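You operate a simulated robot arm through the tools that you are given. There is no shell and no other tool. Be economical: measure what you need, move in short steps, check, and stop when the job is done.

The job below is to be done with a simulated robot arm. You get a single attempt, and the scene is never put back.

TASK
Stop the grader and shut it down.
Fine: feed gate and all four spout levers shut, main switch off.
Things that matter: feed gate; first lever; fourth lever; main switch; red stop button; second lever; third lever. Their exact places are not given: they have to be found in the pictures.

It is judged by the outcome, as a careful person would: the job done as asked, and still so three seconds after it is handed in. It fails if anything else is knocked over, pushed out of place, dropped, spilled or broken.

THE ROBOT
A 7-joint arm with a fingered hand on a trunk, on a base that drives. Base frame: it is fixed to the floor where the robot stands at the start and does not move with it; the origin is under the middle of the robot, x ahead of it, y to its left, z up. Units: mm, rad, N and s.
Its first joint turns from -2.897 to 2.897 rad. Places, roughly: feed gate [800, 100, 1200]; first lever [1300, -600, 900]; fourth lever [700, -600, 900]; main switch [600, -200, 1100]; red stop button [700, -300, 1100]; second lever [1100, -600, 900]; third lever [900, -600, 900]. Payload 4.7 kg.
Tool frame: the origin (TCP) lies between the finger pads and is the grasp point; the fingertips stand 36 mm ahead of it; z points along the fingers, y is the line along which they close. The gripper opens to 120 mm. The gripper's body begins 42 mm behind the TCP. The gripper is a hand of 5 fingers: y runs from the thumb to the fingers, the wrist lies at [-18, -122, -210] in the tool frame, and closing takes about 1.5 s.
Orientation is that of the tool frame in the base frame, as a unit quaternion [x, y, z, w]. With the fingers straight down and the wrist toward the robot, the tool's x, y and z point along [0, 1, 0], [1, 0, 0] and [0, 0, -1] of the base frame.

THE INTERFACE
- The arm moves only by the tool play_rows. Its argument "targets" is a list of rows, each an object (a shift or turn left out is 0, a gripper value left out holds the last) with "linear": the shift along the base's x, y, z in mm, a list of three; "delta_rot": the turn, a rotation vector about the base's x, y, z in rad, a list of three. In form: [{"linear": [x, y, z], "delta_rot": [rx, ry, rz]}, ...]. A call has 1 to 8 rows; each row shifts and turns the commanded pose from where the row before left it. "hand" is the finger opening in mm, from 0 to 120, set as the call begins (left out, the last holds). Rows are played at 5 a second. More than 50 mm and 0.15 rad between two rows, or a gripper value outside its range, and nothing of the call is played. Where a pose cannot be reached the arm comes as near as it can. A force on the tool above 40 N (or 10 N above the force at the start of the call, whichever is more), or a blocked arm, ends the call early, and 0.2 s more pass. Each finger travels about 45 mm/s and halts on what it meets, pressing with about 32 N; the grip force reading is that of the motor and also rises with nothing between the fingers. The clock runs only during rows and for 0.2 s after the last one: add rows that do not move to give the fingers time. It gives the time, the measured TCP pose, the force on the tool (base axes), the opening and the grip force at its end, in the units of the frame above (readings bear some noise), with the torque about the TCP (base axes, N m) and any sound that the robot's microphone picked up.
- Cameras (640 x 400 px; columns grow to the right, rows downward): "scene" is now at [-239.8, 57.6, 1257.7]; the picture's right is [-0.25, -0.97, 0.00], its down [-0.13, 0.03, -0.99] and it looks along [0.96, -0.25, -0.14] (base axes); focal length 247 px, centre (320, 200). "wrist" rides on the gripper at [73, -91, -143] in the tool frame; the picture's right is [-0.80, 0.28, -0.53], its down [-0.53, -0.73, 0.42] and it looks along [-0.27, 0.62, 0.74] (tool axes); focal length 234 px, centre (320, 200).
- snapshot(camera): a new picture of that camera. The clock stands still meanwhile.
- steer(legs): drives the robot by 1 to 6 legs, each [ahead, turn to the left] in mm and rad, along the robot's own axes; the way and the turn of a leg run together, so that a leg with both is an arc; at most 1500 mm and 3.142 rad a leg. The arm and the cameras ride along, it lands a little off, and it stops where it bumps. It gives what a move gives.
- hand_shape(shape): the hand has 5 fingers and takes this shape, open, in about a second: jaw (thumb against the fingers, like two jaws); tri (thumb and two fingers); tip (a fingertip pinch); poke (one finger out to press); point (the index stretched); flat (the hand flat); cup (the hand cupped); fist (a fist). The gripper value then closes the fingers along that shape, each until it touches; the sizes above hold for jaw. It gives what a move gives, with no picture.
- pan_tilt(pan, tilt): turns the head with the scene camera to pan (to the left, within 2.496 rad either way) and tilt (down, from -0.506 to 1.204), counted from straight ahead of the robot. It gives what a move gives.
- pixel_to_xyz(camera, pixels): for up to 12 pixels [column, row] of the newest picture of that camera ("zoom" is the newest enlarged one), the place [x, y, z] in the base frame of the surface seen there, good to about 2 mm. The clock stands still meanwhile.
- inspect(camera, box): a new picture of the part [left, top, right, bottom] of that camera's present view, enlarged. The clock stands still meanwhile.
- sign_off(): hands the job in; it is judged then, once.

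Work in short steps. Measure before you move; look again where a grasp or a placing could have gone wrong, and mend it. You have 80 turns and 60 pictures in all, those below and enlarged ones among them. Open the gripper and draw the arm clear of the work before you hand the job in, unless the task says otherwise; then end with one line.

The tools are called after "Call:" by a JSON object that holds its "op" and its "data". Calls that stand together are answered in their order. play_rows: Moves the arm, as the interface text tells. Its arguments: {"type":"object","properties":{"targets":{"type":"array","items":{"type":"object","properties":{"linear":{"type":"array","items":{"type":"number"}},"delta_rot":{"type":"array","items":{"type":"number"}}}}},"hand":{"type":"number"}},"required":["targets"]} The other tools are called the same way: hand_shape (shape) gives the hand a shape; steer (legs) drives the base; pan_tilt (pan, tilt) turns the head that bears the scene camera; snapshot (camera) takes a picture; pixel_to_xyz (camera, pixels) gives the place of the surface under pixels of a picture; inspect (camera, box) takes an enlarged picture of a part of a camera's view; sign_off () hands the job in.

At the start:

```text
t: 0.0
tcp_pos: [447.4, -407.8, 999.8]
tool_rot: [0.707, 0.707, 0.0, 0.0]
force: [-0.1, -0.2, 0.1]
ft_torque: [0.01, -0.04, -0.02]
gripper_width: 119.5
grip_force: 0.2
shape: jaw
robot x, y, heading: [-2.2, 2.6, -0.001]
head pan, tilt: [-0.25, 0.138]
```

scene: 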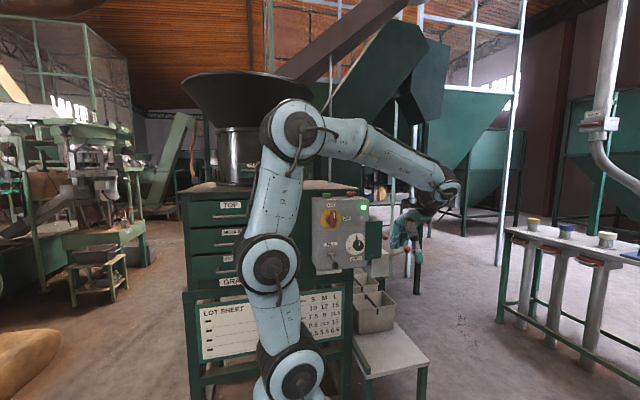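
wrist: 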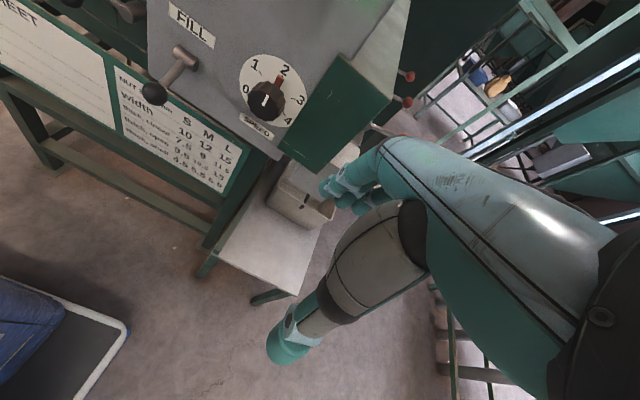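

The scene shows the grader's panel around (340,230), partly hidden by the arm. I'll enlarge the panel and the chute area beside it.

Call:
{"op": "inspect", "data": {"camera": "scene", "box": [290, 170, 450, 290]}}

Call:
{"op": "inspect", "data": {"camera": "scene", "box": [170, 60, 330, 300]}}

```text
3.33 times, centred on (370, 230) of scene
```

zoom: 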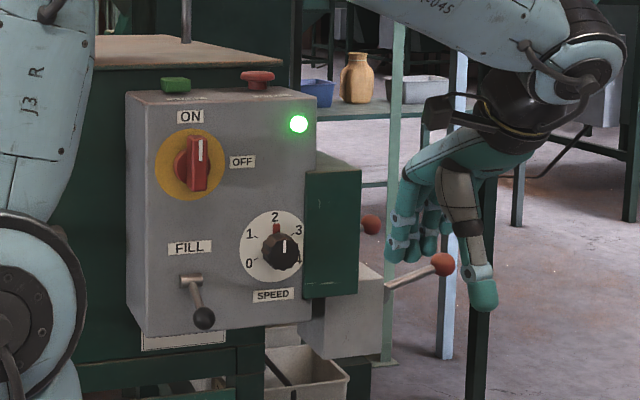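

```text
1.67 times, centred on (250, 180) of scene
```

zoom: 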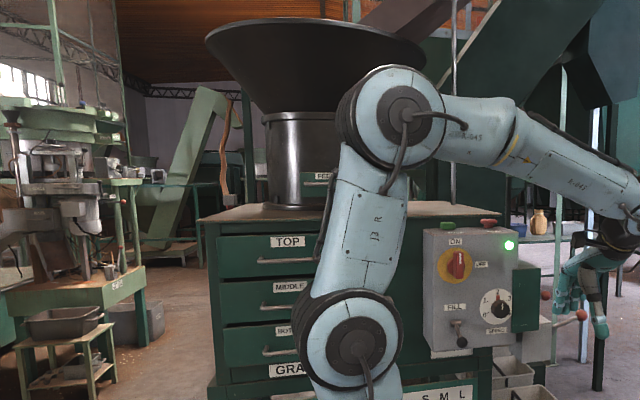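

The red mushroom button sits on top of the panel box, the rotary main switch is on its face and the speed dial is beside it. I'll measure these in a fresh enlargement and look at the feed gate and the lot sheet.

Call:
{"op": "inspect", "data": {"camera": "scene", "box": [290, 170, 450, 290]}}

Call:
{"op": "pixel_to_xyz", "data": {"camera": "zoom", "pixels": [[257, 75], [258, 88], [175, 82], [199, 150], [197, 180], [172, 180], [221, 100], [301, 105], [440, 263], [371, 224], [190, 35], [204, 318]]}}

Call:
{"op": "inspect", "data": {"camera": "scene", "box": [180, 60, 280, 200]}}

```text
3.33 times, centred on (370, 230) of scene
```

zoom: 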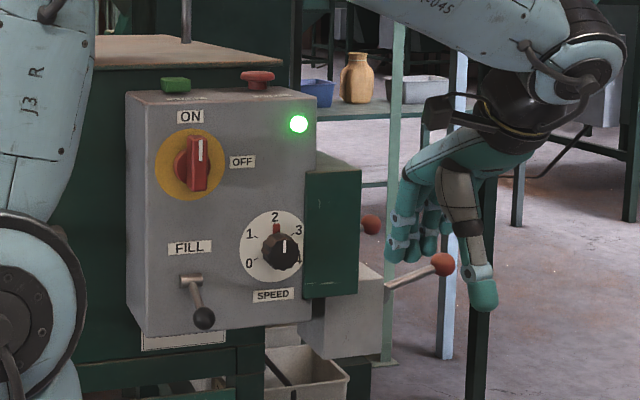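

```text
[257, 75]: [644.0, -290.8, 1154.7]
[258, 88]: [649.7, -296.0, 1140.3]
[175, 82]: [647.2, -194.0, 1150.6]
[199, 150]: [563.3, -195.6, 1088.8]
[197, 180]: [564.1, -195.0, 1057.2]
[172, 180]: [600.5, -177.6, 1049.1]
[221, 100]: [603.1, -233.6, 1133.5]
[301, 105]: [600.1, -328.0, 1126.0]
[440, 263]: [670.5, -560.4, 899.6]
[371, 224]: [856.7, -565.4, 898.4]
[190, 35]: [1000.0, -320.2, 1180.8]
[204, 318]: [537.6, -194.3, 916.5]
```

```text
2.86 times, centred on (230, 130) of scene
```

zoom: 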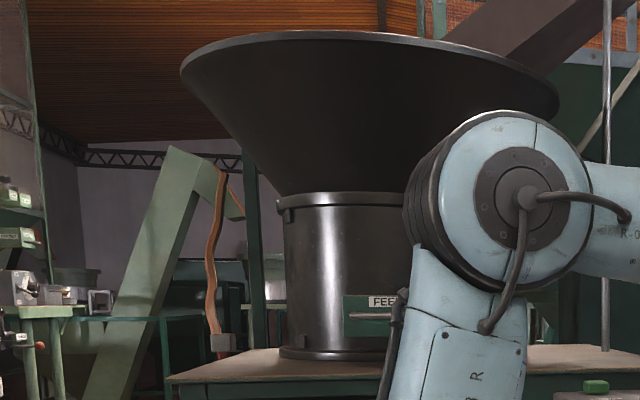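

The stop button's top is at about (648,-293,1155), and the levers' red balls point toward -y at z≈900. I'll raise the hand clear of the panel and shape it to poke.

Call:
{"op": "play_rows", "data": {"targets": [{"linear": [0, 0, 50]}, {"linear": [0, 0, 50]}, {"linear": [0, 0, 50]}, {"linear": [0, 0, 50]}, {"linear": [0, 0, 50]}, {"linear": [0, 0, 50]}, {"linear": [0, 0, 0]}]}}

Call:
{"op": "hand_shape", "data": {"shape": "poke"}}

Call:
{"op": "snapshot", "data": {"camera": "wrist"}}

Call:
{"op": "snapshot", "data": {"camera": "scene"}}

```text
t: 1.6
tcp_pos: [444.9, -408.9, 1302.7]
tool_rot: [0.706, 0.708, 0.0, 0.0]
force: [0.5, -0.1, 0.5]
ft_torque: [-0.01, 0.02, 0.03]
gripper_width: 119.7
grip_force: 0.0
shape: jaw
robot x, y, heading: [-1.3, 5.2, 0.004]
head pan, tilt: [-0.25, 0.138]
```

```text
t: 2.5
tcp_pos: [444.7, -410.1, 1301.9]
tool_rot: [0.707, 0.708, 0.0, 0.0]
force: [1.0, -0.3, -0.2]
ft_torque: [0.0, 0.01, 0.0]
gripper_width: 0.0
grip_force: 0.2
shape: poke
robot x, y, heading: [0.6, -1.4, -0.004]
head pan, tilt: [-0.25, 0.138]
```

```text
53 pictures are left
```

wrist: 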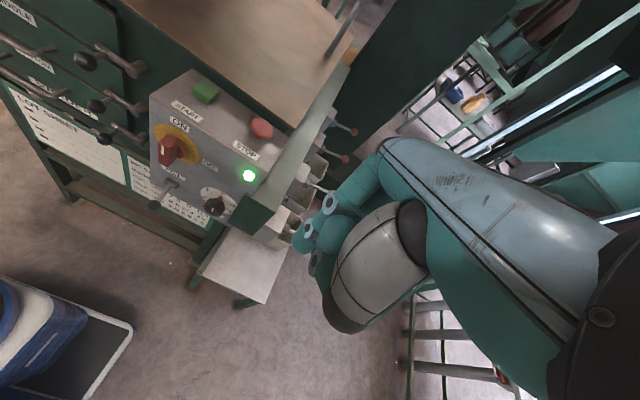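

```text
52 pictures are left
```

scene: 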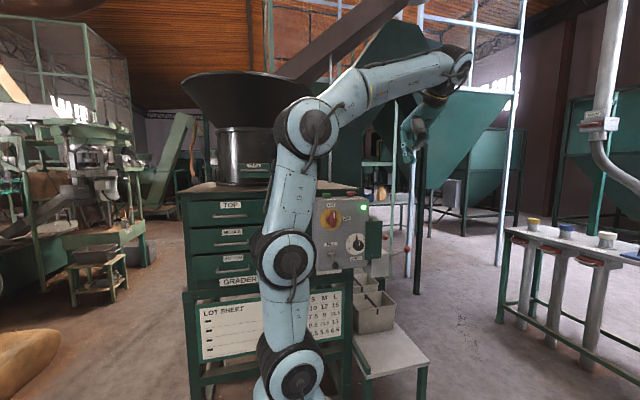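

Poke is formed; the index should be pointing down. I'll zoom in to see the fingertip relative to the TCP, the gate label and the levers.

Call:
{"op": "inspect", "data": {"camera": "scene", "box": [375, 80, 485, 180]}}

Call:
{"op": "pixel_to_xyz", "data": {"camera": "scene", "pixels": [[408, 160], [409, 155], [408, 150], [416, 128], [407, 135], [430, 110]]}}

Call:
{"op": "inspect", "data": {"camera": "wrist", "box": [240, 120, 440, 340]}}

Call:
{"op": "inspect", "data": {"camera": "scene", "box": [200, 110, 300, 200]}}

Call:
{"op": "pixel_to_xyz", "data": {"camera": "scene", "pixels": [[254, 166], [248, 171], [268, 171], [240, 171], [242, 183], [340, 188], [345, 190], [335, 189]]}}

```text
4.00 times, centred on (430, 130) of scene
```

zoom: 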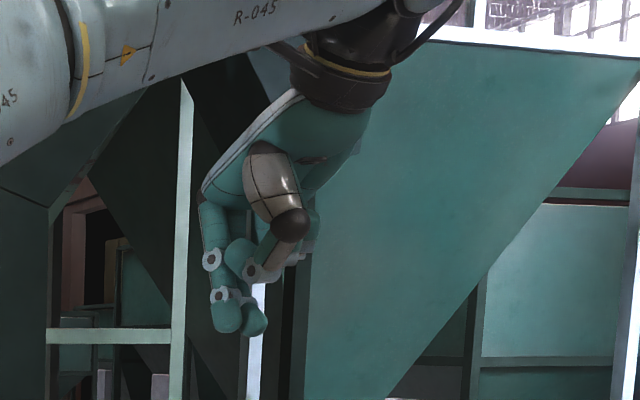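

```text
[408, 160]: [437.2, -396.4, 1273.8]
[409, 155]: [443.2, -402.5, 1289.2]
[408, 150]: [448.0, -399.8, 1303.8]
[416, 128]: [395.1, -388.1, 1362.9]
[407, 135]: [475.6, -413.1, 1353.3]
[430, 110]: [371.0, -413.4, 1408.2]
```

```text
1.82 times, centred on (340, 230) of wrist
```

zoom: 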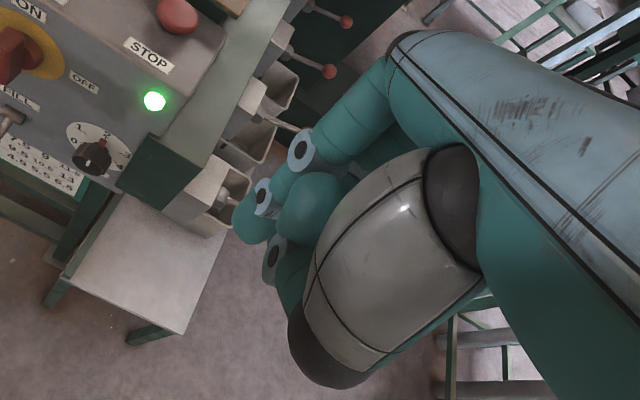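

```text
4.44 times, centred on (250, 155) of scene
```

zoom: 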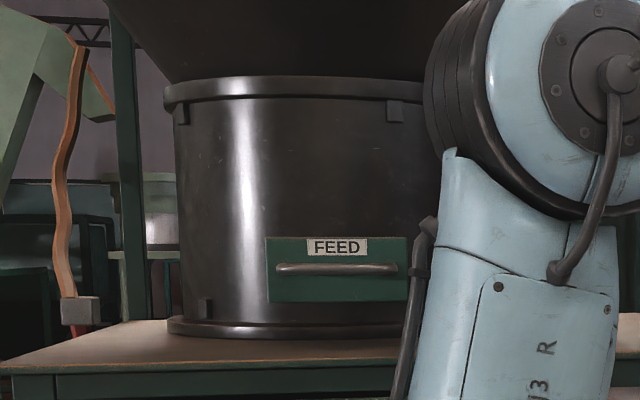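

```text
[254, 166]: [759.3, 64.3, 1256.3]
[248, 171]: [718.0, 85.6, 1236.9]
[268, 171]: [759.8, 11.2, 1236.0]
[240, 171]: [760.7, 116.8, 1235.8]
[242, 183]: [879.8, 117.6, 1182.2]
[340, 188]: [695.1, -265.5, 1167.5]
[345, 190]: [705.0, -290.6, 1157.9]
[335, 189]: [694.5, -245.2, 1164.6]
```

The gate is a FEED plate at x≈760 with a handle bar at x≈718. I'll measure the stop button from the wrist picture and the hopper's neck for the gate geometry.

Call:
{"op": "pixel_to_xyz", "data": {"camera": "wrist", "pixels": [[262, 121], [252, 127], [272, 129], [261, 134], [262, 127], [204, 92], [168, 148], [352, 132], [343, 159], [310, 239], [300, 240], [316, 265]]}}

Call:
{"op": "pixel_to_xyz", "data": {"camera": "zoom", "pixels": [[220, 200], [240, 310], [270, 285], [268, 242], [404, 242], [404, 295], [280, 268], [392, 268], [340, 210], [340, 318], [336, 269], [200, 250]]}}

```text
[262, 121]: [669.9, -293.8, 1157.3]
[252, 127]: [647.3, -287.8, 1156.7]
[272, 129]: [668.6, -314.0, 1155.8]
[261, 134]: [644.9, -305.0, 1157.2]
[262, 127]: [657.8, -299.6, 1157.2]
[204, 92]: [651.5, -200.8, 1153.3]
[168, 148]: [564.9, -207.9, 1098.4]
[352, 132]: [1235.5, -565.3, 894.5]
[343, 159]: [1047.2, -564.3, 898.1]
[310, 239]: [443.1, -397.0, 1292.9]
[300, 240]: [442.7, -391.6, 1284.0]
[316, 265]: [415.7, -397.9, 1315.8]
```

```text
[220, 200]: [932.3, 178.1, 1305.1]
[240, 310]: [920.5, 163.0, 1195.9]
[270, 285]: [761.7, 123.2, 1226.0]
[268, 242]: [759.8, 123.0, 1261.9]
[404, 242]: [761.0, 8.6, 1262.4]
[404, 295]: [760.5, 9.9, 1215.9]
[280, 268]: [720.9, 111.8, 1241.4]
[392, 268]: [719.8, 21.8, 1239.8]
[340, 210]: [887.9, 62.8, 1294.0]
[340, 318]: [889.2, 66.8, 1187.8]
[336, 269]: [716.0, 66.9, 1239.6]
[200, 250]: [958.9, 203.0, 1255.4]
```

Stop button centre is (657,-300), top 1157. I'll move above it at the present height, with the fingertip offset roughly (+4,+7) from the TCP.

Call:
{"op": "play_rows", "data": {"targets": [{"linear": [42, 21, 0]}, {"linear": [42, 21, 0]}, {"linear": [42, 21, 0]}, {"linear": [42, 21, 0]}, {"linear": [42, 20, 0]}, {"linear": [0, 0, -40]}, {"linear": [0, 0, -40]}, {"linear": [0, 0, 0]}]}}

Call:
{"op": "inspect", "data": {"camera": "scene", "box": [290, 130, 400, 220]}}

Call:
{"op": "snapshot", "data": {"camera": "wrist"}}

```text
t: 4.3
tcp_pos: [659.8, -305.1, 1219.8]
tool_rot: [0.707, 0.708, 0.001, 0.0]
force: [-0.5, 0.6, 0.4]
ft_torque: [-0.02, 0.0, 0.01]
gripper_width: 0.0
grip_force: 0.0
shape: poke
robot x, y, heading: [-0.5, 2.1, 0.004]
head pan, tilt: [-0.25, 0.138]
```

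```text
4.44 times, centred on (345, 175) of scene
```

zoom: 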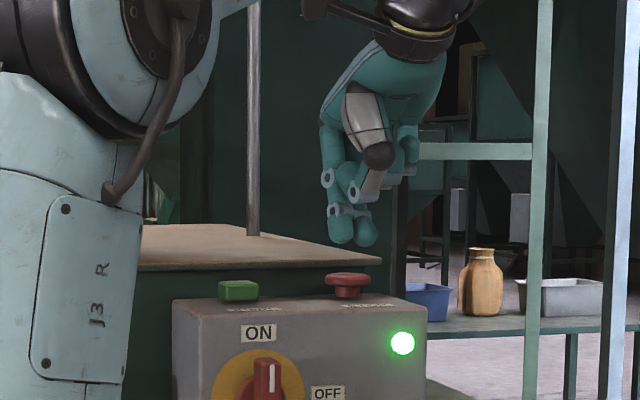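

```text
47 pictures are left
```

wrist: 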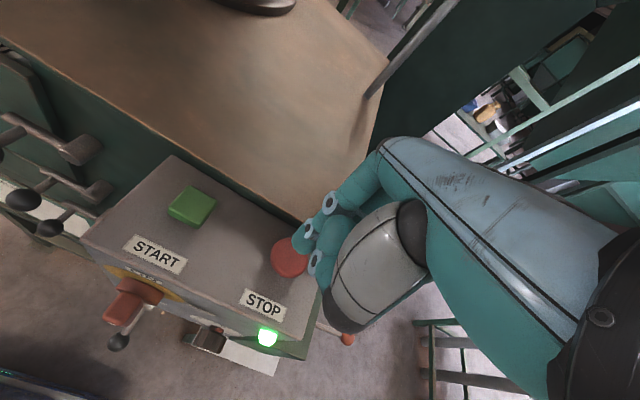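

Two fingertips hang right above the red button (zoom 342,240 and 363,243). I'll check their place before pressing.

Call:
{"op": "pixel_to_xyz", "data": {"camera": "zoom", "pixels": [[341, 238], [341, 225], [364, 242], [347, 278], [347, 295]]}}

Call:
{"op": "play_rows", "data": {"targets": [{"linear": [-2, 2, -15]}, {"linear": [0, 0, -7]}, {"linear": [0, 0, 0]}]}}

```text
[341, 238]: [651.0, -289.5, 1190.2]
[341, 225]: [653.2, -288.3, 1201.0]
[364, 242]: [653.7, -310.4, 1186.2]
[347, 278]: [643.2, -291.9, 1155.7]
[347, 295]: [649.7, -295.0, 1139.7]
```

```text
t: 5.1
tcp_pos: [655.3, -302.1, 1200.2]
tool_rot: [0.707, 0.707, 0.0, 0.0]
force: [0.1, 0.0, -0.3]
ft_torque: [0.03, 0.0, 0.01]
gripper_width: 0.0
grip_force: 0.0
shape: poke
robot x, y, heading: [-0.6, -1.7, -0.002]
head pan, tilt: [-0.25, 0.138]
```

Tips straddle the button centre about 7 mm above it. I press down slowly.

Call:
{"op": "play_rows", "data": {"targets": [{"linear": [0, 0, -5]}, {"linear": [0, 0, -4]}, {"linear": [0, 0, -4]}, {"linear": [0, 0, -4]}, {"linear": [0, 0, 0]}]}}

Call:
{"op": "inspect", "data": {"camera": "scene", "box": [290, 130, 400, 220]}}

```text
t: 6.5
tcp_pos: [654.4, -302.0, 1187.0]
tool_rot: [0.707, 0.707, 0.001, 0.006]
force: [1.8, 0.3, 13.3]
ft_torque: [0.06, -0.14, -0.05]
gripper_width: 0.2
grip_force: 0.0
shape: poke
robot x, y, heading: [0.4, -4.2, -0.0]
head pan, tilt: [-0.25, 0.138]
heard: click
stopped in row 5: the force on the tool passed its limit at 41 N (the readings are from after the stop); the commanded pose is now the measured one
```

```text
4.44 times, centred on (345, 175) of scene
```

zoom: 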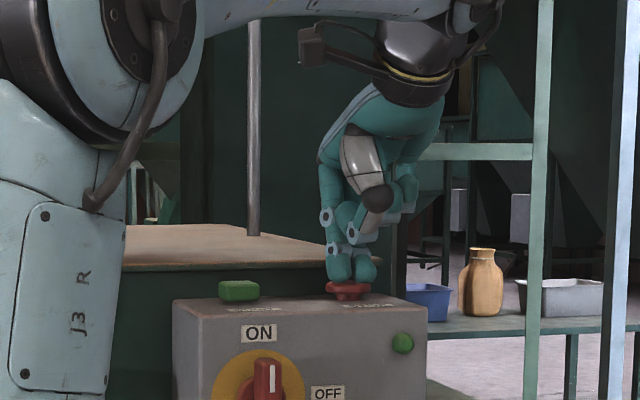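

A click was heard and the green lamp went out, so the grader is stopped. Next is the feed gate, which sticks out 125 mm from the neck. I lift off, draw back, and begin turning the hand to point forward.

Call:
{"op": "play_rows", "data": {"targets": [{"linear": [0, 0, 45]}, {"linear": [0, 0, 45]}, {"linear": [-40, 0, 25]}, {"linear": [-45, 10, 0]}, {"linear": [-45, 10, 0]}, {"linear": [-30, 20, 0]}, {"linear": [0, 0, 0]}]}}

Call:
{"op": "play_rows", "data": {"targets": [{"linear": [0, 15, 0], "delta_rot": [-0.0806, -0.0806, 0.0806]}, {"linear": [0, 15, 0], "delta_rot": [-0.0806, -0.0806, 0.0806]}, {"linear": [0, 15, 0], "delta_rot": [-0.0806, -0.0806, 0.0806]}, {"linear": [0, 15, 0], "delta_rot": [-0.0806, -0.0806, 0.0806]}, {"linear": [0, 15, 0], "delta_rot": [-0.0806, -0.0806, 0.0806]}, {"linear": [0, 15, 0], "delta_rot": [-0.0806, -0.0806, 0.0806]}, {"linear": [0, 15, 0], "delta_rot": [-0.0806, -0.0806, 0.0806]}, {"linear": [0, 15, 0], "delta_rot": [-0.0806, -0.0806, 0.0806]}]}}

Call:
{"op": "snapshot", "data": {"camera": "scene"}}

```text
t: 8.1
tcp_pos: [494.8, -263.0, 1299.8]
tool_rot: [0.706, 0.708, 0.0, 0.005]
force: [0.5, -0.6, -0.2]
ft_torque: [0.0, 0.0, -0.01]
gripper_width: 0.1
grip_force: 0.1
shape: poke
robot x, y, heading: [3.4, -0.7, -0.002]
head pan, tilt: [-0.25, 0.138]
```

```text
t: 9.9
tcp_pos: [495.6, -143.3, 1299.4]
tool_rot: [0.382, 0.814, 0.001, 0.437]
force: [0.5, 0.3, -0.5]
ft_torque: [0.01, -0.01, 0.01]
gripper_width: 0.0
grip_force: 0.0
shape: poke
robot x, y, heading: [3.3, -1.1, -0.003]
head pan, tilt: [-0.25, 0.138]
```

```text
45 pictures are left
```

scene: 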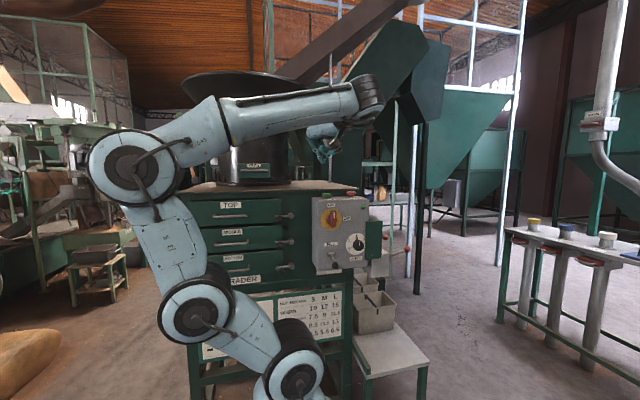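

Rotation is tracking well. I finish the turn while moving the TCP to y≈66, in front of the gate.

Call:
{"op": "play_rows", "data": {"targets": [{"linear": [0, 30, 0], "delta_rot": [-0.0806, -0.0806, 0.0806]}, {"linear": [0, 30, 0], "delta_rot": [-0.0806, -0.0806, 0.0806]}, {"linear": [0, 30, 0], "delta_rot": [-0.0806, -0.0806, 0.0806]}, {"linear": [0, 30, -10], "delta_rot": [-0.0806, -0.0806, 0.0806]}, {"linear": [0, 30, -15], "delta_rot": [-0.0806, -0.0806, 0.0806]}, {"linear": [0, 30, -15], "delta_rot": [-0.0806, -0.0806, 0.0806]}, {"linear": [0, 29, -20], "delta_rot": [-0.0806, -0.0806, 0.0806]}, {"linear": [0, 0, 0]}]}}

Call:
{"op": "snapshot", "data": {"camera": "scene"}}

Call:
{"op": "snapshot", "data": {"camera": "wrist"}}

```text
t: 11.7
tcp_pos: [497.6, 65.6, 1240.0]
tool_rot: [-0.003, 0.705, 0.002, 0.709]
force: [-0.5, 0.6, 0.8]
ft_torque: [0.0, 0.0, -0.01]
gripper_width: 0.2
grip_force: 0.0
shape: poke
robot x, y, heading: [1.6, -1.2, 0.002]
head pan, tilt: [-0.25, 0.138]
```

```text
44 pictures are left
```

scene: 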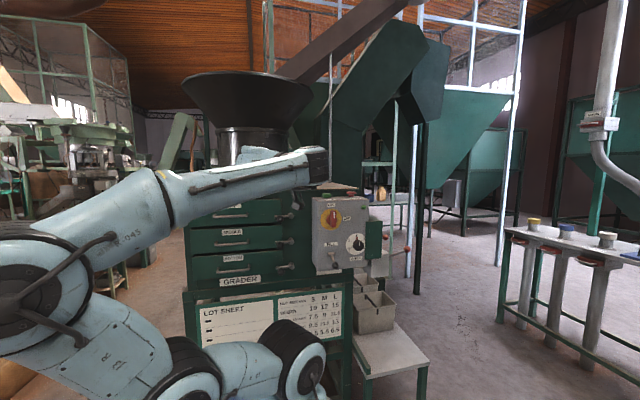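

```text
43 pictures are left
```

wrist: 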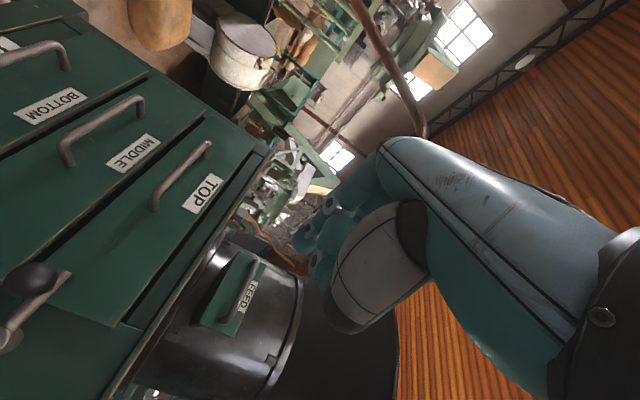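

The hand now points forward at the gate's height. I advance to just short of the bar (tip ≈706 of 716).

Call:
{"op": "play_rows", "data": {"targets": [{"linear": [45, 0, 0]}, {"linear": [45, 0, 0]}, {"linear": [45, 0, 0]}, {"linear": [33, 0, 0]}, {"linear": [0, 0, 0]}]}}

Call:
{"op": "snapshot", "data": {"camera": "wrist"}}

Call:
{"op": "inspect", "data": {"camera": "scene", "box": [180, 110, 340, 210]}}

```text
t: 12.9
tcp_pos: [662.8, 65.9, 1239.1]
tool_rot: [-0.002, 0.705, 0.002, 0.709]
force: [-1.3, -0.4, 0.7]
ft_torque: [-0.01, 0.02, 0.0]
gripper_width: 0.0
grip_force: 0.1
shape: poke
robot x, y, heading: [-1.1, -1.1, 0.003]
head pan, tilt: [-0.25, 0.138]
```

```text
42 pictures are left
```

wrist: 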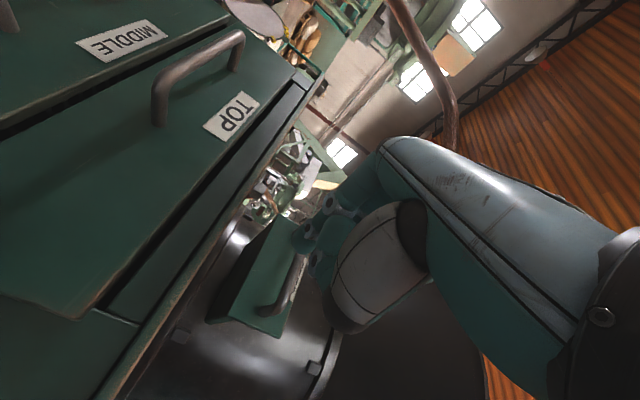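

```text
4.00 times, centred on (260, 160) of scene
```

zoom: 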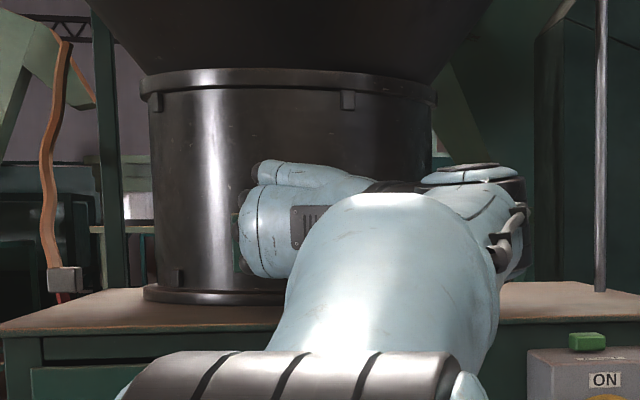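

Fingers are at the bar in the wrist picture (≈300,250). I push forward in small steps, watching the force.

Call:
{"op": "play_rows", "data": {"targets": [{"linear": [12, 0, 0]}, {"linear": [12, 0, 0]}, {"linear": [12, 0, 0]}, {"linear": [12, 0, 0]}, {"linear": [12, 0, 0]}, {"linear": [12, 0, 0]}]}}

Call:
{"op": "snapshot", "data": {"camera": "wrist"}}

```text
t: 14.3
tcp_pos: [735.9, 66.4, 1240.6]
tool_rot: [-0.003, 0.704, 0.003, 0.71]
force: [-2.0, -0.2, 8.4]
ft_torque: [0.0, -0.28, 0.0]
gripper_width: 0.0
grip_force: 0.1
shape: poke
robot x, y, heading: [0.8, -1.8, 0.003]
head pan, tilt: [-0.25, 0.138]
```

```text
40 pictures are left
```

wrist: 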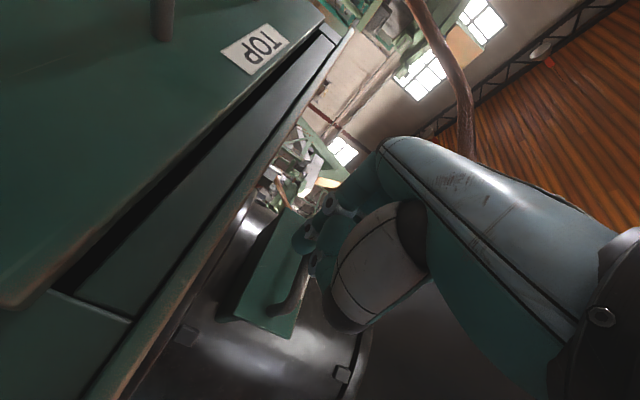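

The bar keeps its place against the fingers, so the gate appears to move along. I check the plate's place.

Call:
{"op": "pixel_to_xyz", "data": {"camera": "wrist", "pixels": [[262, 260], [270, 320], [250, 300], [296, 300], [290, 305], [210, 300], [285, 240]]}}

Call:
{"op": "inspect", "data": {"camera": "wrist", "box": [200, 170, 380, 350]}}

```text
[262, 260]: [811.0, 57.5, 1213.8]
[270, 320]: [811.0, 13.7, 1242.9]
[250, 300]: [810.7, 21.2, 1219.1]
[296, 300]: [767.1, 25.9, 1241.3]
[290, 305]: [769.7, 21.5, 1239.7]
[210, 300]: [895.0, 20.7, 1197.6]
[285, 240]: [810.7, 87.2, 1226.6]
```

```text
2.22 times, centred on (290, 260) of wrist
```

zoom: 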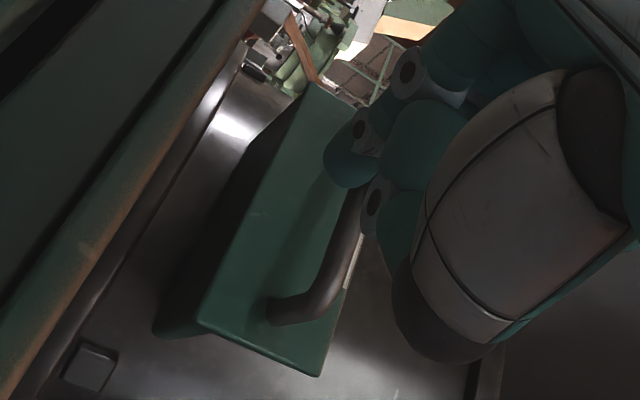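

The plate moved from x=760 to 811; the neck is at about 888. I keep pushing to the stop.

Call:
{"op": "play_rows", "data": {"targets": [{"linear": [12, 0, 0]}, {"linear": [12, 0, 0]}, {"linear": [12, 0, 0]}, {"linear": [12, 0, 0]}, {"linear": [8, 0, 0]}, {"linear": [8, 0, 0]}, {"linear": [6, 0, 0]}, {"linear": [6, 0, 0]}]}}

Call:
{"op": "inspect", "data": {"camera": "wrist", "box": [200, 170, 380, 350]}}

Call:
{"op": "pixel_to_xyz", "data": {"camera": "zoom", "pixels": [[270, 250], [280, 350], [300, 310]]}}

```text
t: 15.7
tcp_pos: [795.2, 66.9, 1241.5]
tool_rot: [-0.004, 0.705, 0.004, 0.709]
force: [-28.7, -3.5, -4.3]
ft_torque: [0.19, 0.05, 0.05]
gripper_width: 0.2
grip_force: 0.2
shape: poke
robot x, y, heading: [0.3, -4.5, -0.0]
head pan, tilt: [-0.25, 0.138]
stopped in row 7: the force on the tool passed its limit at 48 N (the readings are from after the stop); the commanded pose is now the measured one
```

```text
2.22 times, centred on (290, 260) of wrist
```

zoom: 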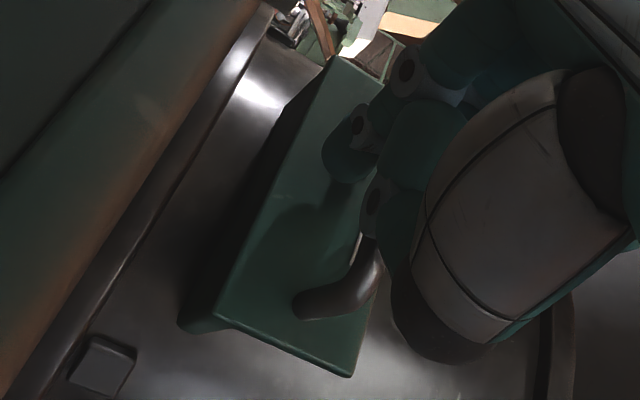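

```text
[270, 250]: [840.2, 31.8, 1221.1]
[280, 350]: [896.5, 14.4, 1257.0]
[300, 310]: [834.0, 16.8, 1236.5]
```

The plate stands at x=840 and the fingertips have slid past the bar. It may or may not be at its end stop. I'll back off, make a fist and push the bar squarely to find out.

Call:
{"op": "play_rows", "data": {"targets": [{"linear": [-30, 0, 0]}, {"linear": [-40, 0, 0]}, {"linear": [-40, 0, 0]}, {"linear": [-30, 0, 0]}, {"linear": [0, 0, 0]}]}}

Call:
{"op": "hand_shape", "data": {"shape": "fist"}}

Call:
{"op": "inspect", "data": {"camera": "wrist", "box": [160, 120, 480, 360]}}

Call:
{"op": "pixel_to_xyz", "data": {"camera": "zoom", "pixels": [[180, 250], [190, 280], [230, 240], [240, 200], [275, 195], [300, 240], [310, 170], [300, 210], [250, 260], [265, 255]]}}

```text
t: 16.9
tcp_pos: [656.5, 67.6, 1239.8]
tool_rot: [-0.003, 0.706, 0.003, 0.709]
force: [0.3, -0.1, -0.5]
ft_torque: [-0.03, 0.03, -0.02]
gripper_width: 0.2
grip_force: 0.0
shape: poke
robot x, y, heading: [3.9, 5.0, 0.002]
head pan, tilt: [-0.25, 0.138]
```

```text
t: 17.8
tcp_pos: [658.0, 67.7, 1238.9]
tool_rot: [-0.004, 0.705, 0.003, 0.709]
force: [-0.6, 0.5, 0.5]
ft_torque: [-0.01, 0.0, -0.02]
gripper_width: 0.2
grip_force: 0.0
shape: fist
robot x, y, heading: [-0.3, 1.6, 0.0]
head pan, tilt: [-0.25, 0.138]
```

```text
1.67 times, centred on (320, 240) of wrist
```

zoom: 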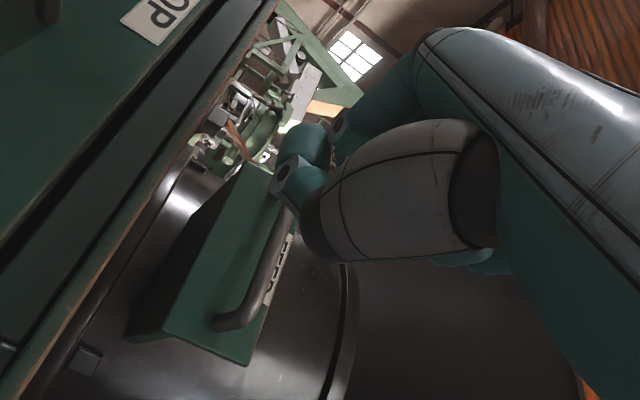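

```text
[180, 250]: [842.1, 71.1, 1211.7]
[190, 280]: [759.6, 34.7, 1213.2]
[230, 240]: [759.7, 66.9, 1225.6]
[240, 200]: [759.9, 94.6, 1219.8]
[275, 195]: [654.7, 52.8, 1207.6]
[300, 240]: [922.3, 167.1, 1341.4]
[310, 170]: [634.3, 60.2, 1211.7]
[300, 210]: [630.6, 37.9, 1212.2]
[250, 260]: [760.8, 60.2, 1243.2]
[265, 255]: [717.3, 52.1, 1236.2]
```

The gate came back to x=760: my fingers had hooked the bar as I withdrew. With the fist (smooth front) I'll push again and come away in a checked way.

Call:
{"op": "play_rows", "data": {"targets": [{"linear": [20, 0, 5]}, {"linear": [15, 0, 0]}, {"linear": [15, 0, 0]}, {"linear": [0, 0, 0]}]}}

Call:
{"op": "inspect", "data": {"camera": "wrist", "box": [160, 120, 480, 360]}}

Call:
{"op": "pixel_to_xyz", "data": {"camera": "zoom", "pixels": [[230, 300], [240, 240], [270, 195], [280, 180], [310, 200], [245, 310]]}}

```text
t: 18.8
tcp_pos: [708.1, 67.2, 1244.2]
tool_rot: [-0.003, 0.705, 0.004, 0.709]
force: [0.1, 0.1, 1.3]
ft_torque: [0.04, -0.01, 0.02]
gripper_width: 0.0
grip_force: 0.1
shape: fist
robot x, y, heading: [-3.7, 3.6, 0.001]
head pan, tilt: [-0.25, 0.138]
```

```text
1.67 times, centred on (320, 240) of wrist
```

zoom: 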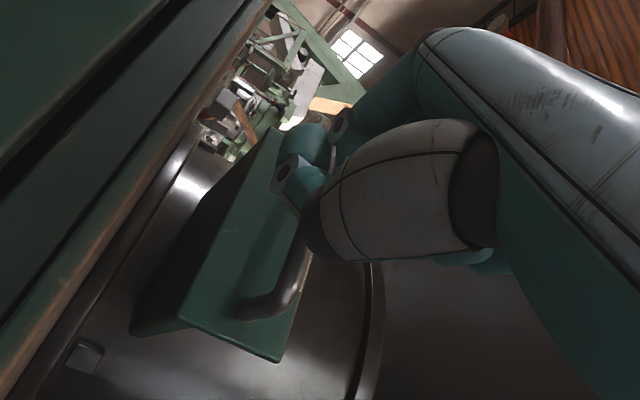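

```text
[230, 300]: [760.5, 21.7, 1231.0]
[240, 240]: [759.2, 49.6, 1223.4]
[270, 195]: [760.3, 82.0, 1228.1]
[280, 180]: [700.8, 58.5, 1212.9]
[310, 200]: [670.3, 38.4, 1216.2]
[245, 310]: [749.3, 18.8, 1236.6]
```

Fist is about at the bar, gate still at 760. I push on in 12 mm rows.

Call:
{"op": "play_rows", "data": {"targets": [{"linear": [12, 0, 0]}, {"linear": [12, 0, 0]}, {"linear": [12, 0, 0]}, {"linear": [12, 0, 0]}, {"linear": [12, 0, 0]}, {"linear": [12, 0, 0]}, {"linear": [0, 0, 0]}]}}

Call:
{"op": "inspect", "data": {"camera": "wrist", "box": [160, 120, 480, 360]}}

Call:
{"op": "pixel_to_xyz", "data": {"camera": "zoom", "pixels": [[230, 300], [240, 240], [270, 280], [245, 310]]}}

```text
t: 20.4
tcp_pos: [779.9, 65.0, 1244.6]
tool_rot: [-0.003, 0.705, 0.003, 0.709]
force: [-1.7, -0.6, -1.2]
ft_torque: [-0.03, -0.04, 0.04]
gripper_width: 0.2
grip_force: 0.1
shape: fist
robot x, y, heading: [-0.7, 0.4, -0.001]
head pan, tilt: [-0.25, 0.138]
```

```text
1.67 times, centred on (320, 240) of wrist
```

zoom: 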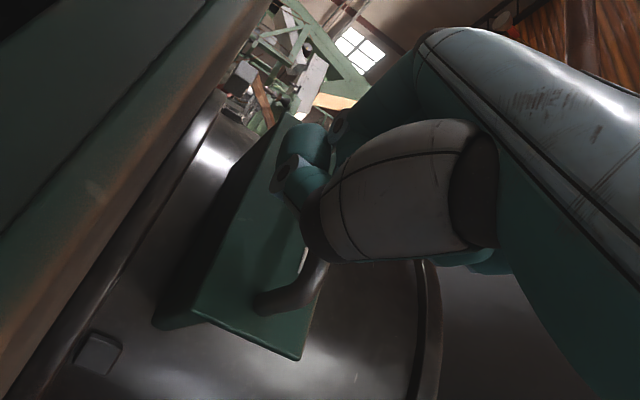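

```text
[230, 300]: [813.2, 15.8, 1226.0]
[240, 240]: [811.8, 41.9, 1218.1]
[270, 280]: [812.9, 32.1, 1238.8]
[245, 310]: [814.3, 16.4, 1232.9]
```

Plate is at 813 with little force. I continue to the stop in smaller rows.

Call:
{"op": "play_rows", "data": {"targets": [{"linear": [10, 0, 0]}, {"linear": [10, 0, 0]}, {"linear": [8, 0, 0]}, {"linear": [8, 0, 0]}, {"linear": [8, 0, 0]}, {"linear": [8, 0, 0]}, {"linear": [8, 0, 0]}]}}

Call:
{"op": "inspect", "data": {"camera": "wrist", "box": [160, 120, 480, 360]}}

Call:
{"op": "pixel_to_xyz", "data": {"camera": "zoom", "pixels": [[250, 310], [260, 250], [280, 280], [285, 130], [310, 280], [150, 320], [40, 320], [90, 250], [40, 200]]}}

```text
t: 21.3
tcp_pos: [808.0, 68.3, 1242.2]
tool_rot: [-0.007, 0.707, 0.006, 0.707]
force: [-21.3, -0.4, -7.5]
ft_torque: [-0.17, 0.0, 0.55]
gripper_width: 114.2
grip_force: 0.0
shape: fist
robot x, y, heading: [0.7, -2.2, -0.001]
head pan, tilt: [-0.25, 0.138]
stopped in row 4: the force on the tool passed its limit at 60 N (the readings are from after the stop); the commanded pose is now the measured one
```

```text
1.67 times, centred on (320, 240) of wrist
```

zoom: 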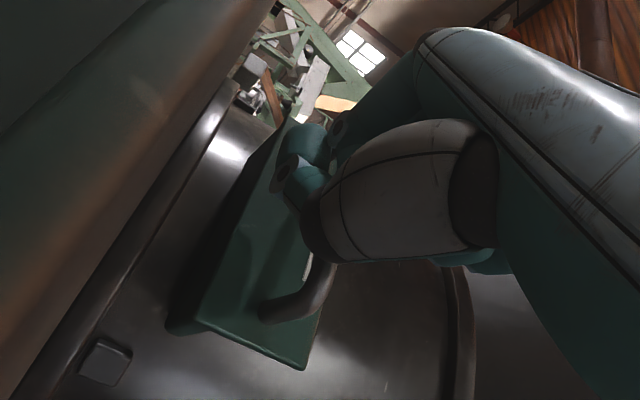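

```text
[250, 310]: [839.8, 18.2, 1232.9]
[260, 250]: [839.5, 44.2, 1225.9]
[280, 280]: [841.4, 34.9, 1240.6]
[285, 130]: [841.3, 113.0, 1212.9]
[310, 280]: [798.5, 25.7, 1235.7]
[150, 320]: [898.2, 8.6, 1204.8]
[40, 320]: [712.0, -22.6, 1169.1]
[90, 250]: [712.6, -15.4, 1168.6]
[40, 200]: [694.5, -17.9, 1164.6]
```

It stops again at plate x=840 with a different hand position, so that's the gate's end stop. I back off slightly and check the gate stays.

Call:
{"op": "play_rows", "data": {"targets": [{"linear": [-6, 0, 0]}, {"linear": [-8, 0, 0]}, {"linear": [-8, 0, 0]}, {"linear": [-8, 0, 0]}, {"linear": [0, 0, 0]}]}}

Call:
{"op": "inspect", "data": {"camera": "wrist", "box": [160, 120, 480, 360]}}

Call:
{"op": "pixel_to_xyz", "data": {"camera": "zoom", "pixels": [[240, 300], [250, 250], [270, 270], [300, 290], [305, 280]]}}

```text
t: 22.5
tcp_pos: [779.8, 67.8, 1243.3]
tool_rot: [-0.006, 0.706, 0.005, 0.708]
force: [0.8, 0.2, 0.2]
ft_torque: [0.01, 0.02, 0.02]
gripper_width: 114.2
grip_force: 0.0
shape: fist
robot x, y, heading: [1.7, -0.6, 0.004]
head pan, tilt: [-0.25, 0.138]
```

```text
1.67 times, centred on (320, 240) of wrist
```

zoom: 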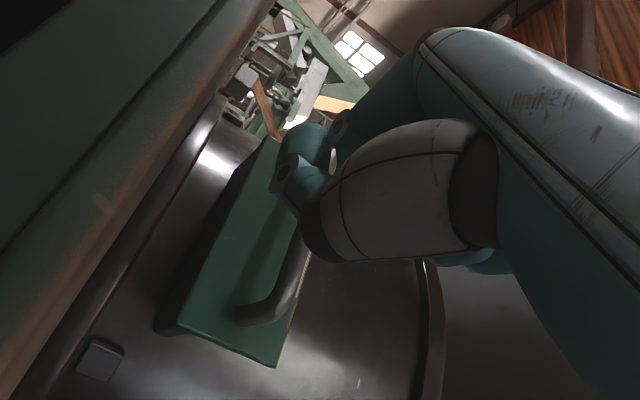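

```text
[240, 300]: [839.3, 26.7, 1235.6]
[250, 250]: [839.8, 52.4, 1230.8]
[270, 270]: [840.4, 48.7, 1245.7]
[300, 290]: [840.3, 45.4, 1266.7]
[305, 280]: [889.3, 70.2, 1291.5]
```

The gate stays shut at 840. I withdraw the hand and look at the main switch.

Call:
{"op": "play_rows", "data": {"targets": [{"linear": [-45, 0, 0]}, {"linear": [-45, 0, 0]}, {"linear": [-45, 0, 0]}, {"linear": [-45, 0, 0]}, {"linear": [-45, 0, 0]}, {"linear": [-45, 0, 0]}, {"linear": [-30, 0, 0]}, {"linear": [0, 0, 0]}]}}

Call:
{"op": "hand_shape", "data": {"shape": "poke"}}

Call:
{"op": "snapshot", "data": {"camera": "scene"}}

Call:
{"op": "inspect", "data": {"camera": "scene", "box": [305, 180, 385, 280]}}

```text
t: 24.3
tcp_pos: [477.4, 66.5, 1242.9]
tool_rot: [-0.006, 0.706, 0.005, 0.708]
force: [0.6, 0.2, 0.7]
ft_torque: [0.01, -0.01, 0.0]
gripper_width: 114.3
grip_force: 0.1
shape: fist
robot x, y, heading: [3.7, 4.3, 0.004]
head pan, tilt: [-0.25, 0.138]
```

```text
t: 25.2
tcp_pos: [478.2, 67.5, 1243.0]
tool_rot: [-0.007, 0.707, 0.006, 0.708]
force: [-0.1, 0.6, -0.7]
ft_torque: [0.0, 0.01, 0.0]
gripper_width: 0.0
grip_force: 0.1
shape: poke
robot x, y, heading: [-0.9, -0.9, -0.003]
head pan, tilt: [-0.25, 0.138]
```

```text
32 pictures are left
```

scene: 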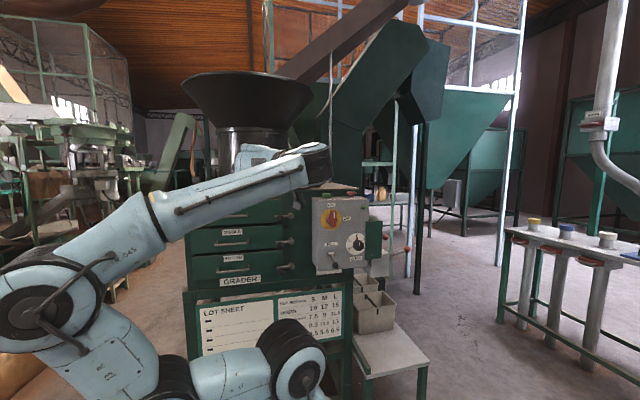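

```text
4.00 times, centred on (345, 230) of scene
```

zoom: 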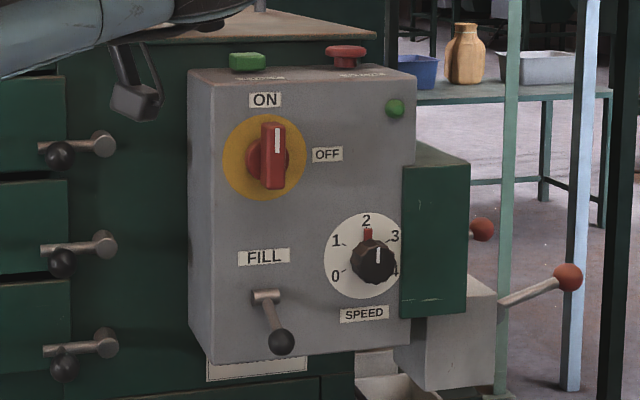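

The hand is clear; the switch bar is at zoom (272,125–188). I measure bar and disc.

Call:
{"op": "pixel_to_xyz", "data": {"camera": "zoom", "pixels": [[272, 127], [272, 186], [272, 155], [264, 150], [228, 160], [303, 157], [258, 118], [265, 196], [252, 157], [345, 50], [567, 277], [482, 229]]}}

```text
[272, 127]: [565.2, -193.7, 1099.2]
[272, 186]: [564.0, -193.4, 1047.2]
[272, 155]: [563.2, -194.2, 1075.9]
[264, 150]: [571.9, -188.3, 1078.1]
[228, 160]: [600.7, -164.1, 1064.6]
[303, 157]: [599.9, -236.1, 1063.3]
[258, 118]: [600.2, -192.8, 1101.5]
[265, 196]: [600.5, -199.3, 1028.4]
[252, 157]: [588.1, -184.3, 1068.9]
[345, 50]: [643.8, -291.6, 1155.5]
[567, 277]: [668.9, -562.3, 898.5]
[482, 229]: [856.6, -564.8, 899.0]
```

Disc centre is about (y -200, z 1066); the bar runs vertically z 1040–1102 at x 564–590. I bring the fingers left of the bar's upper half, still short of the panel.

Call:
{"op": "play_rows", "data": {"targets": [{"linear": [0, -39, -24]}, {"linear": [0, -39, -24]}, {"linear": [0, -39, -24]}, {"linear": [0, -39, -24]}, {"linear": [0, -39, -24]}, {"linear": [0, -38, -25]}, {"linear": [25, 0, 0]}, {"linear": [0, 0, 0]}]}}

Call:
{"op": "inspect", "data": {"camera": "scene", "box": [290, 170, 400, 270]}}

Call:
{"op": "inspect", "data": {"camera": "wrist", "box": [160, 120, 480, 360]}}

```text
t: 27.0
tcp_pos: [542.1, -142.6, 1178.7]
tool_rot: [-0.003, 0.707, 0.005, 0.707]
force: [-0.3, 0.3, -0.4]
ft_torque: [0.0, 0.0, -0.01]
gripper_width: 0.1
grip_force: 0.1
shape: poke
out of reach, approached as far as the arm can: row 2, 3, 4, 5, 6, 7
robot x, y, heading: [3.2, 1.7, 0.002]
head pan, tilt: [-0.25, 0.138]
```

```text
4.00 times, centred on (345, 220) of scene
```

zoom: 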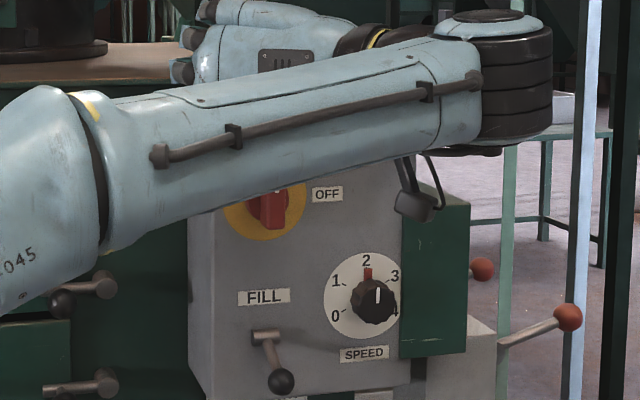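

```text
1.67 times, centred on (320, 240) of wrist
```

zoom: 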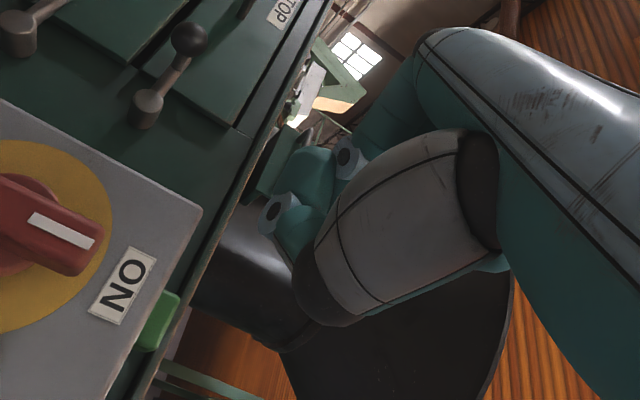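

The arm is too cramped here (out of reach). I'll drive back 250 mm for more room.

Call:
{"op": "steer", "data": {"legs": [[-250, 0]]}}

Call:
{"op": "play_rows", "data": {"targets": [{"linear": [45, 0, 0]}, {"linear": [45, 0, 0]}, {"linear": [45, 0, 0]}, {"linear": [45, 0, 0]}, {"linear": [0, -12, -40]}, {"linear": [0, -12, -40]}, {"linear": [0, 0, 0]}]}}

Call:
{"op": "inspect", "data": {"camera": "scene", "box": [240, 150, 400, 270]}}

```text
t: 28.5
tcp_pos: [400.0, -138.3, 1179.8]
tool_rot: [-0.007, 0.708, 0.008, 0.706]
force: [0.0, 0.7, 0.2]
ft_torque: [0.03, 0.0, -0.01]
gripper_width: 0.0
grip_force: 0.2
shape: poke
robot x, y, heading: [-144.2, 6.3, 0.002]
head pan, tilt: [-0.25, 0.138]
stopped in leg 1: the robot was blocked; the commanded pose is now the measured one
```

```text
t: 30.1
tcp_pos: [568.9, -141.2, 1200.3]
tool_rot: [-0.002, 0.715, 0.01, 0.699]
force: [-0.3, 0.0, -0.3]
ft_torque: [0.03, -0.01, 0.0]
gripper_width: 0.1
grip_force: 0.2
shape: poke
out of reach, approached as far as the arm can: row 1, 2, 3, 4, 5, 6
robot x, y, heading: [-144.6, 6.2, 0.01]
head pan, tilt: [-0.25, 0.138]
```

```text
3.33 times, centred on (320, 210) of scene
```

zoom: 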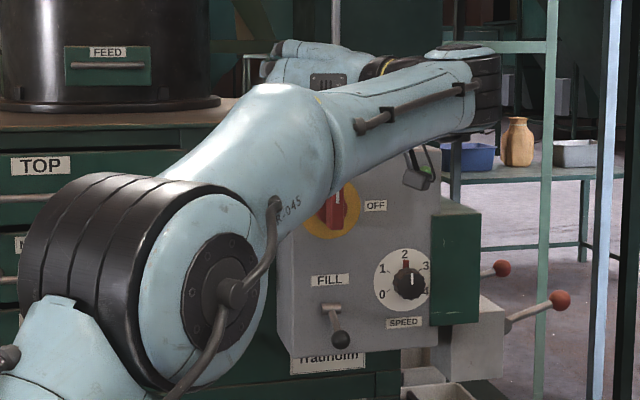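

Still cramped in this posture: it's an arm limit, so I'll unwind to the tool-down posture and use a 45° forward-down tilt instead. First I retreat up and back.

Call:
{"op": "play_rows", "data": {"targets": [{"linear": [-35, 3, 33]}, {"linear": [-35, 3, 33]}, {"linear": [-35, 3, 33]}, {"linear": [-35, 3, 33]}, {"linear": [-35, 3, 33]}, {"linear": [-35, 3, 33]}, {"linear": [0, 0, 0]}]}}

Call:
{"op": "play_rows", "data": {"targets": [{"linear": [0, 0, 0], "delta_rot": [0.0806, 0.0806, -0.0806]}, {"linear": [0, 0, 0], "delta_rot": [0.0806, 0.0806, -0.0806]}, {"linear": [0, -10, 0], "delta_rot": [0.0806, 0.0806, -0.0806]}, {"linear": [0, -10, 0], "delta_rot": [0.0806, 0.0806, -0.0806]}, {"linear": [0, -10, 0], "delta_rot": [0.0806, 0.0806, -0.0806]}, {"linear": [0, -10, 0], "delta_rot": [0.0806, 0.0806, -0.0806]}, {"linear": [0, -10, 0], "delta_rot": [0.0806, 0.0806, -0.0806]}, {"linear": [0, -10, 0], "delta_rot": [0.0806, 0.0806, -0.0806]}]}}

Call:
{"op": "play_rows", "data": {"targets": [{"linear": [0, -10, 0], "delta_rot": [0.0806, 0.0806, -0.0806]}, {"linear": [0, -10, 0], "delta_rot": [0.0806, 0.0806, -0.0806]}, {"linear": [0, -10, 0], "delta_rot": [0.0806, 0.0806, -0.0806]}, {"linear": [0, -10, 0], "delta_rot": [0.0806, 0.0806, -0.0806]}, {"linear": [0, 0, 0], "delta_rot": [0.0806, 0.0806, -0.0806]}, {"linear": [0, 0, 0], "delta_rot": [0.0806, 0.0806, -0.0806]}, {"linear": [0, 0, 0], "delta_rot": [0.0806, 0.0806, -0.0806]}, {"linear": [0, 0, 0]}]}}

```text
t: 31.7
tcp_pos: [355.8, -122.9, 1398.5]
tool_rot: [-0.006, 0.708, 0.008, 0.706]
force: [0.5, -0.8, -0.5]
ft_torque: [0.0, 0.02, 0.04]
gripper_width: 0.2
grip_force: 0.1
shape: poke
robot x, y, heading: [-141.0, 4.7, 0.011]
head pan, tilt: [-0.25, 0.138]
```

```text
t: 33.5
tcp_pos: [356.8, -182.4, 1399.9]
tool_rot: [0.43, 0.816, 0.008, 0.387]
force: [-0.6, -0.1, -0.2]
ft_torque: [-0.01, 0.01, 0.0]
gripper_width: 0.0
grip_force: 0.1
shape: poke
robot x, y, heading: [-142.5, -2.3, 0.014]
head pan, tilt: [-0.25, 0.138]
```

```text
t: 35.3
tcp_pos: [356.2, -223.3, 1399.0]
tool_rot: [0.707, 0.707, 0.009, 0.006]
force: [0.3, -0.7, 0.4]
ft_torque: [0.0, -0.01, -0.01]
gripper_width: 0.0
grip_force: 0.0
shape: poke
robot x, y, heading: [-139.6, 1.6, 0.008]
head pan, tilt: [-0.25, 0.138]
```

Back to tool-down. Now I tilt 45° forward while moving toward a spot left of the switch bar.

Call:
{"op": "play_rows", "data": {"targets": [{"linear": [20, 10, -25], "delta_rot": [0, -0.131, 0]}, {"linear": [20, 10, -25], "delta_rot": [0, -0.131, 0]}, {"linear": [20, 10, -25], "delta_rot": [0, -0.131, 0]}, {"linear": [20, 10, -25], "delta_rot": [0, -0.131, 0]}, {"linear": [20, 10, -25], "delta_rot": [0, -0.131, 0]}, {"linear": [20, 10, -25], "delta_rot": [0, -0.131, 0]}, {"linear": [0, 0, 0]}]}}

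Call:
{"op": "play_rows", "data": {"targets": [{"linear": [10, 1, -35]}, {"linear": [10, 1, -35]}, {"linear": [10, 1, -35]}, {"linear": [10, 0, -36]}, {"linear": [0, 0, 0]}]}}

Call:
{"op": "inspect", "data": {"camera": "scene", "box": [270, 150, 390, 250]}}

Call:
{"op": "inspect", "data": {"camera": "wrist", "box": [100, 50, 420, 290]}}

```text
t: 36.9
tcp_pos: [477.0, -162.7, 1247.7]
tool_rot: [0.65, 0.65, 0.279, 0.277]
force: [1.0, -0.1, 0.1]
ft_torque: [-0.02, -0.03, 0.0]
gripper_width: 0.0
grip_force: 0.0
shape: poke
robot x, y, heading: [-138.8, -0.4, -0.001]
head pan, tilt: [-0.25, 0.138]
```

```text
t: 38.1
tcp_pos: [518.8, -160.6, 1109.4]
tool_rot: [0.65, 0.65, 0.278, 0.277]
force: [0.1, 0.5, 0.2]
ft_torque: [-0.01, 0.01, -0.02]
gripper_width: 0.1
grip_force: 0.0
shape: poke
robot x, y, heading: [-142.7, 3.8, 0.007]
head pan, tilt: [-0.25, 0.138]
```

```text
4.00 times, centred on (330, 200) of scene
```

zoom: 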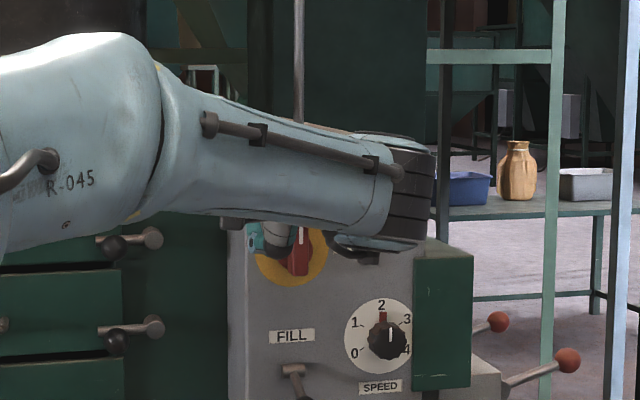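

```text
1.67 times, centred on (260, 170) of wrist
```

zoom: 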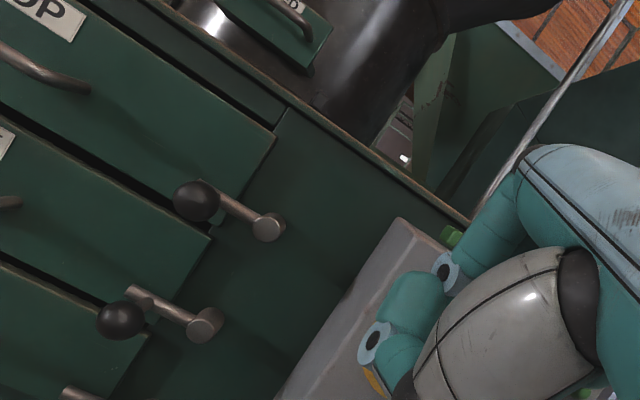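

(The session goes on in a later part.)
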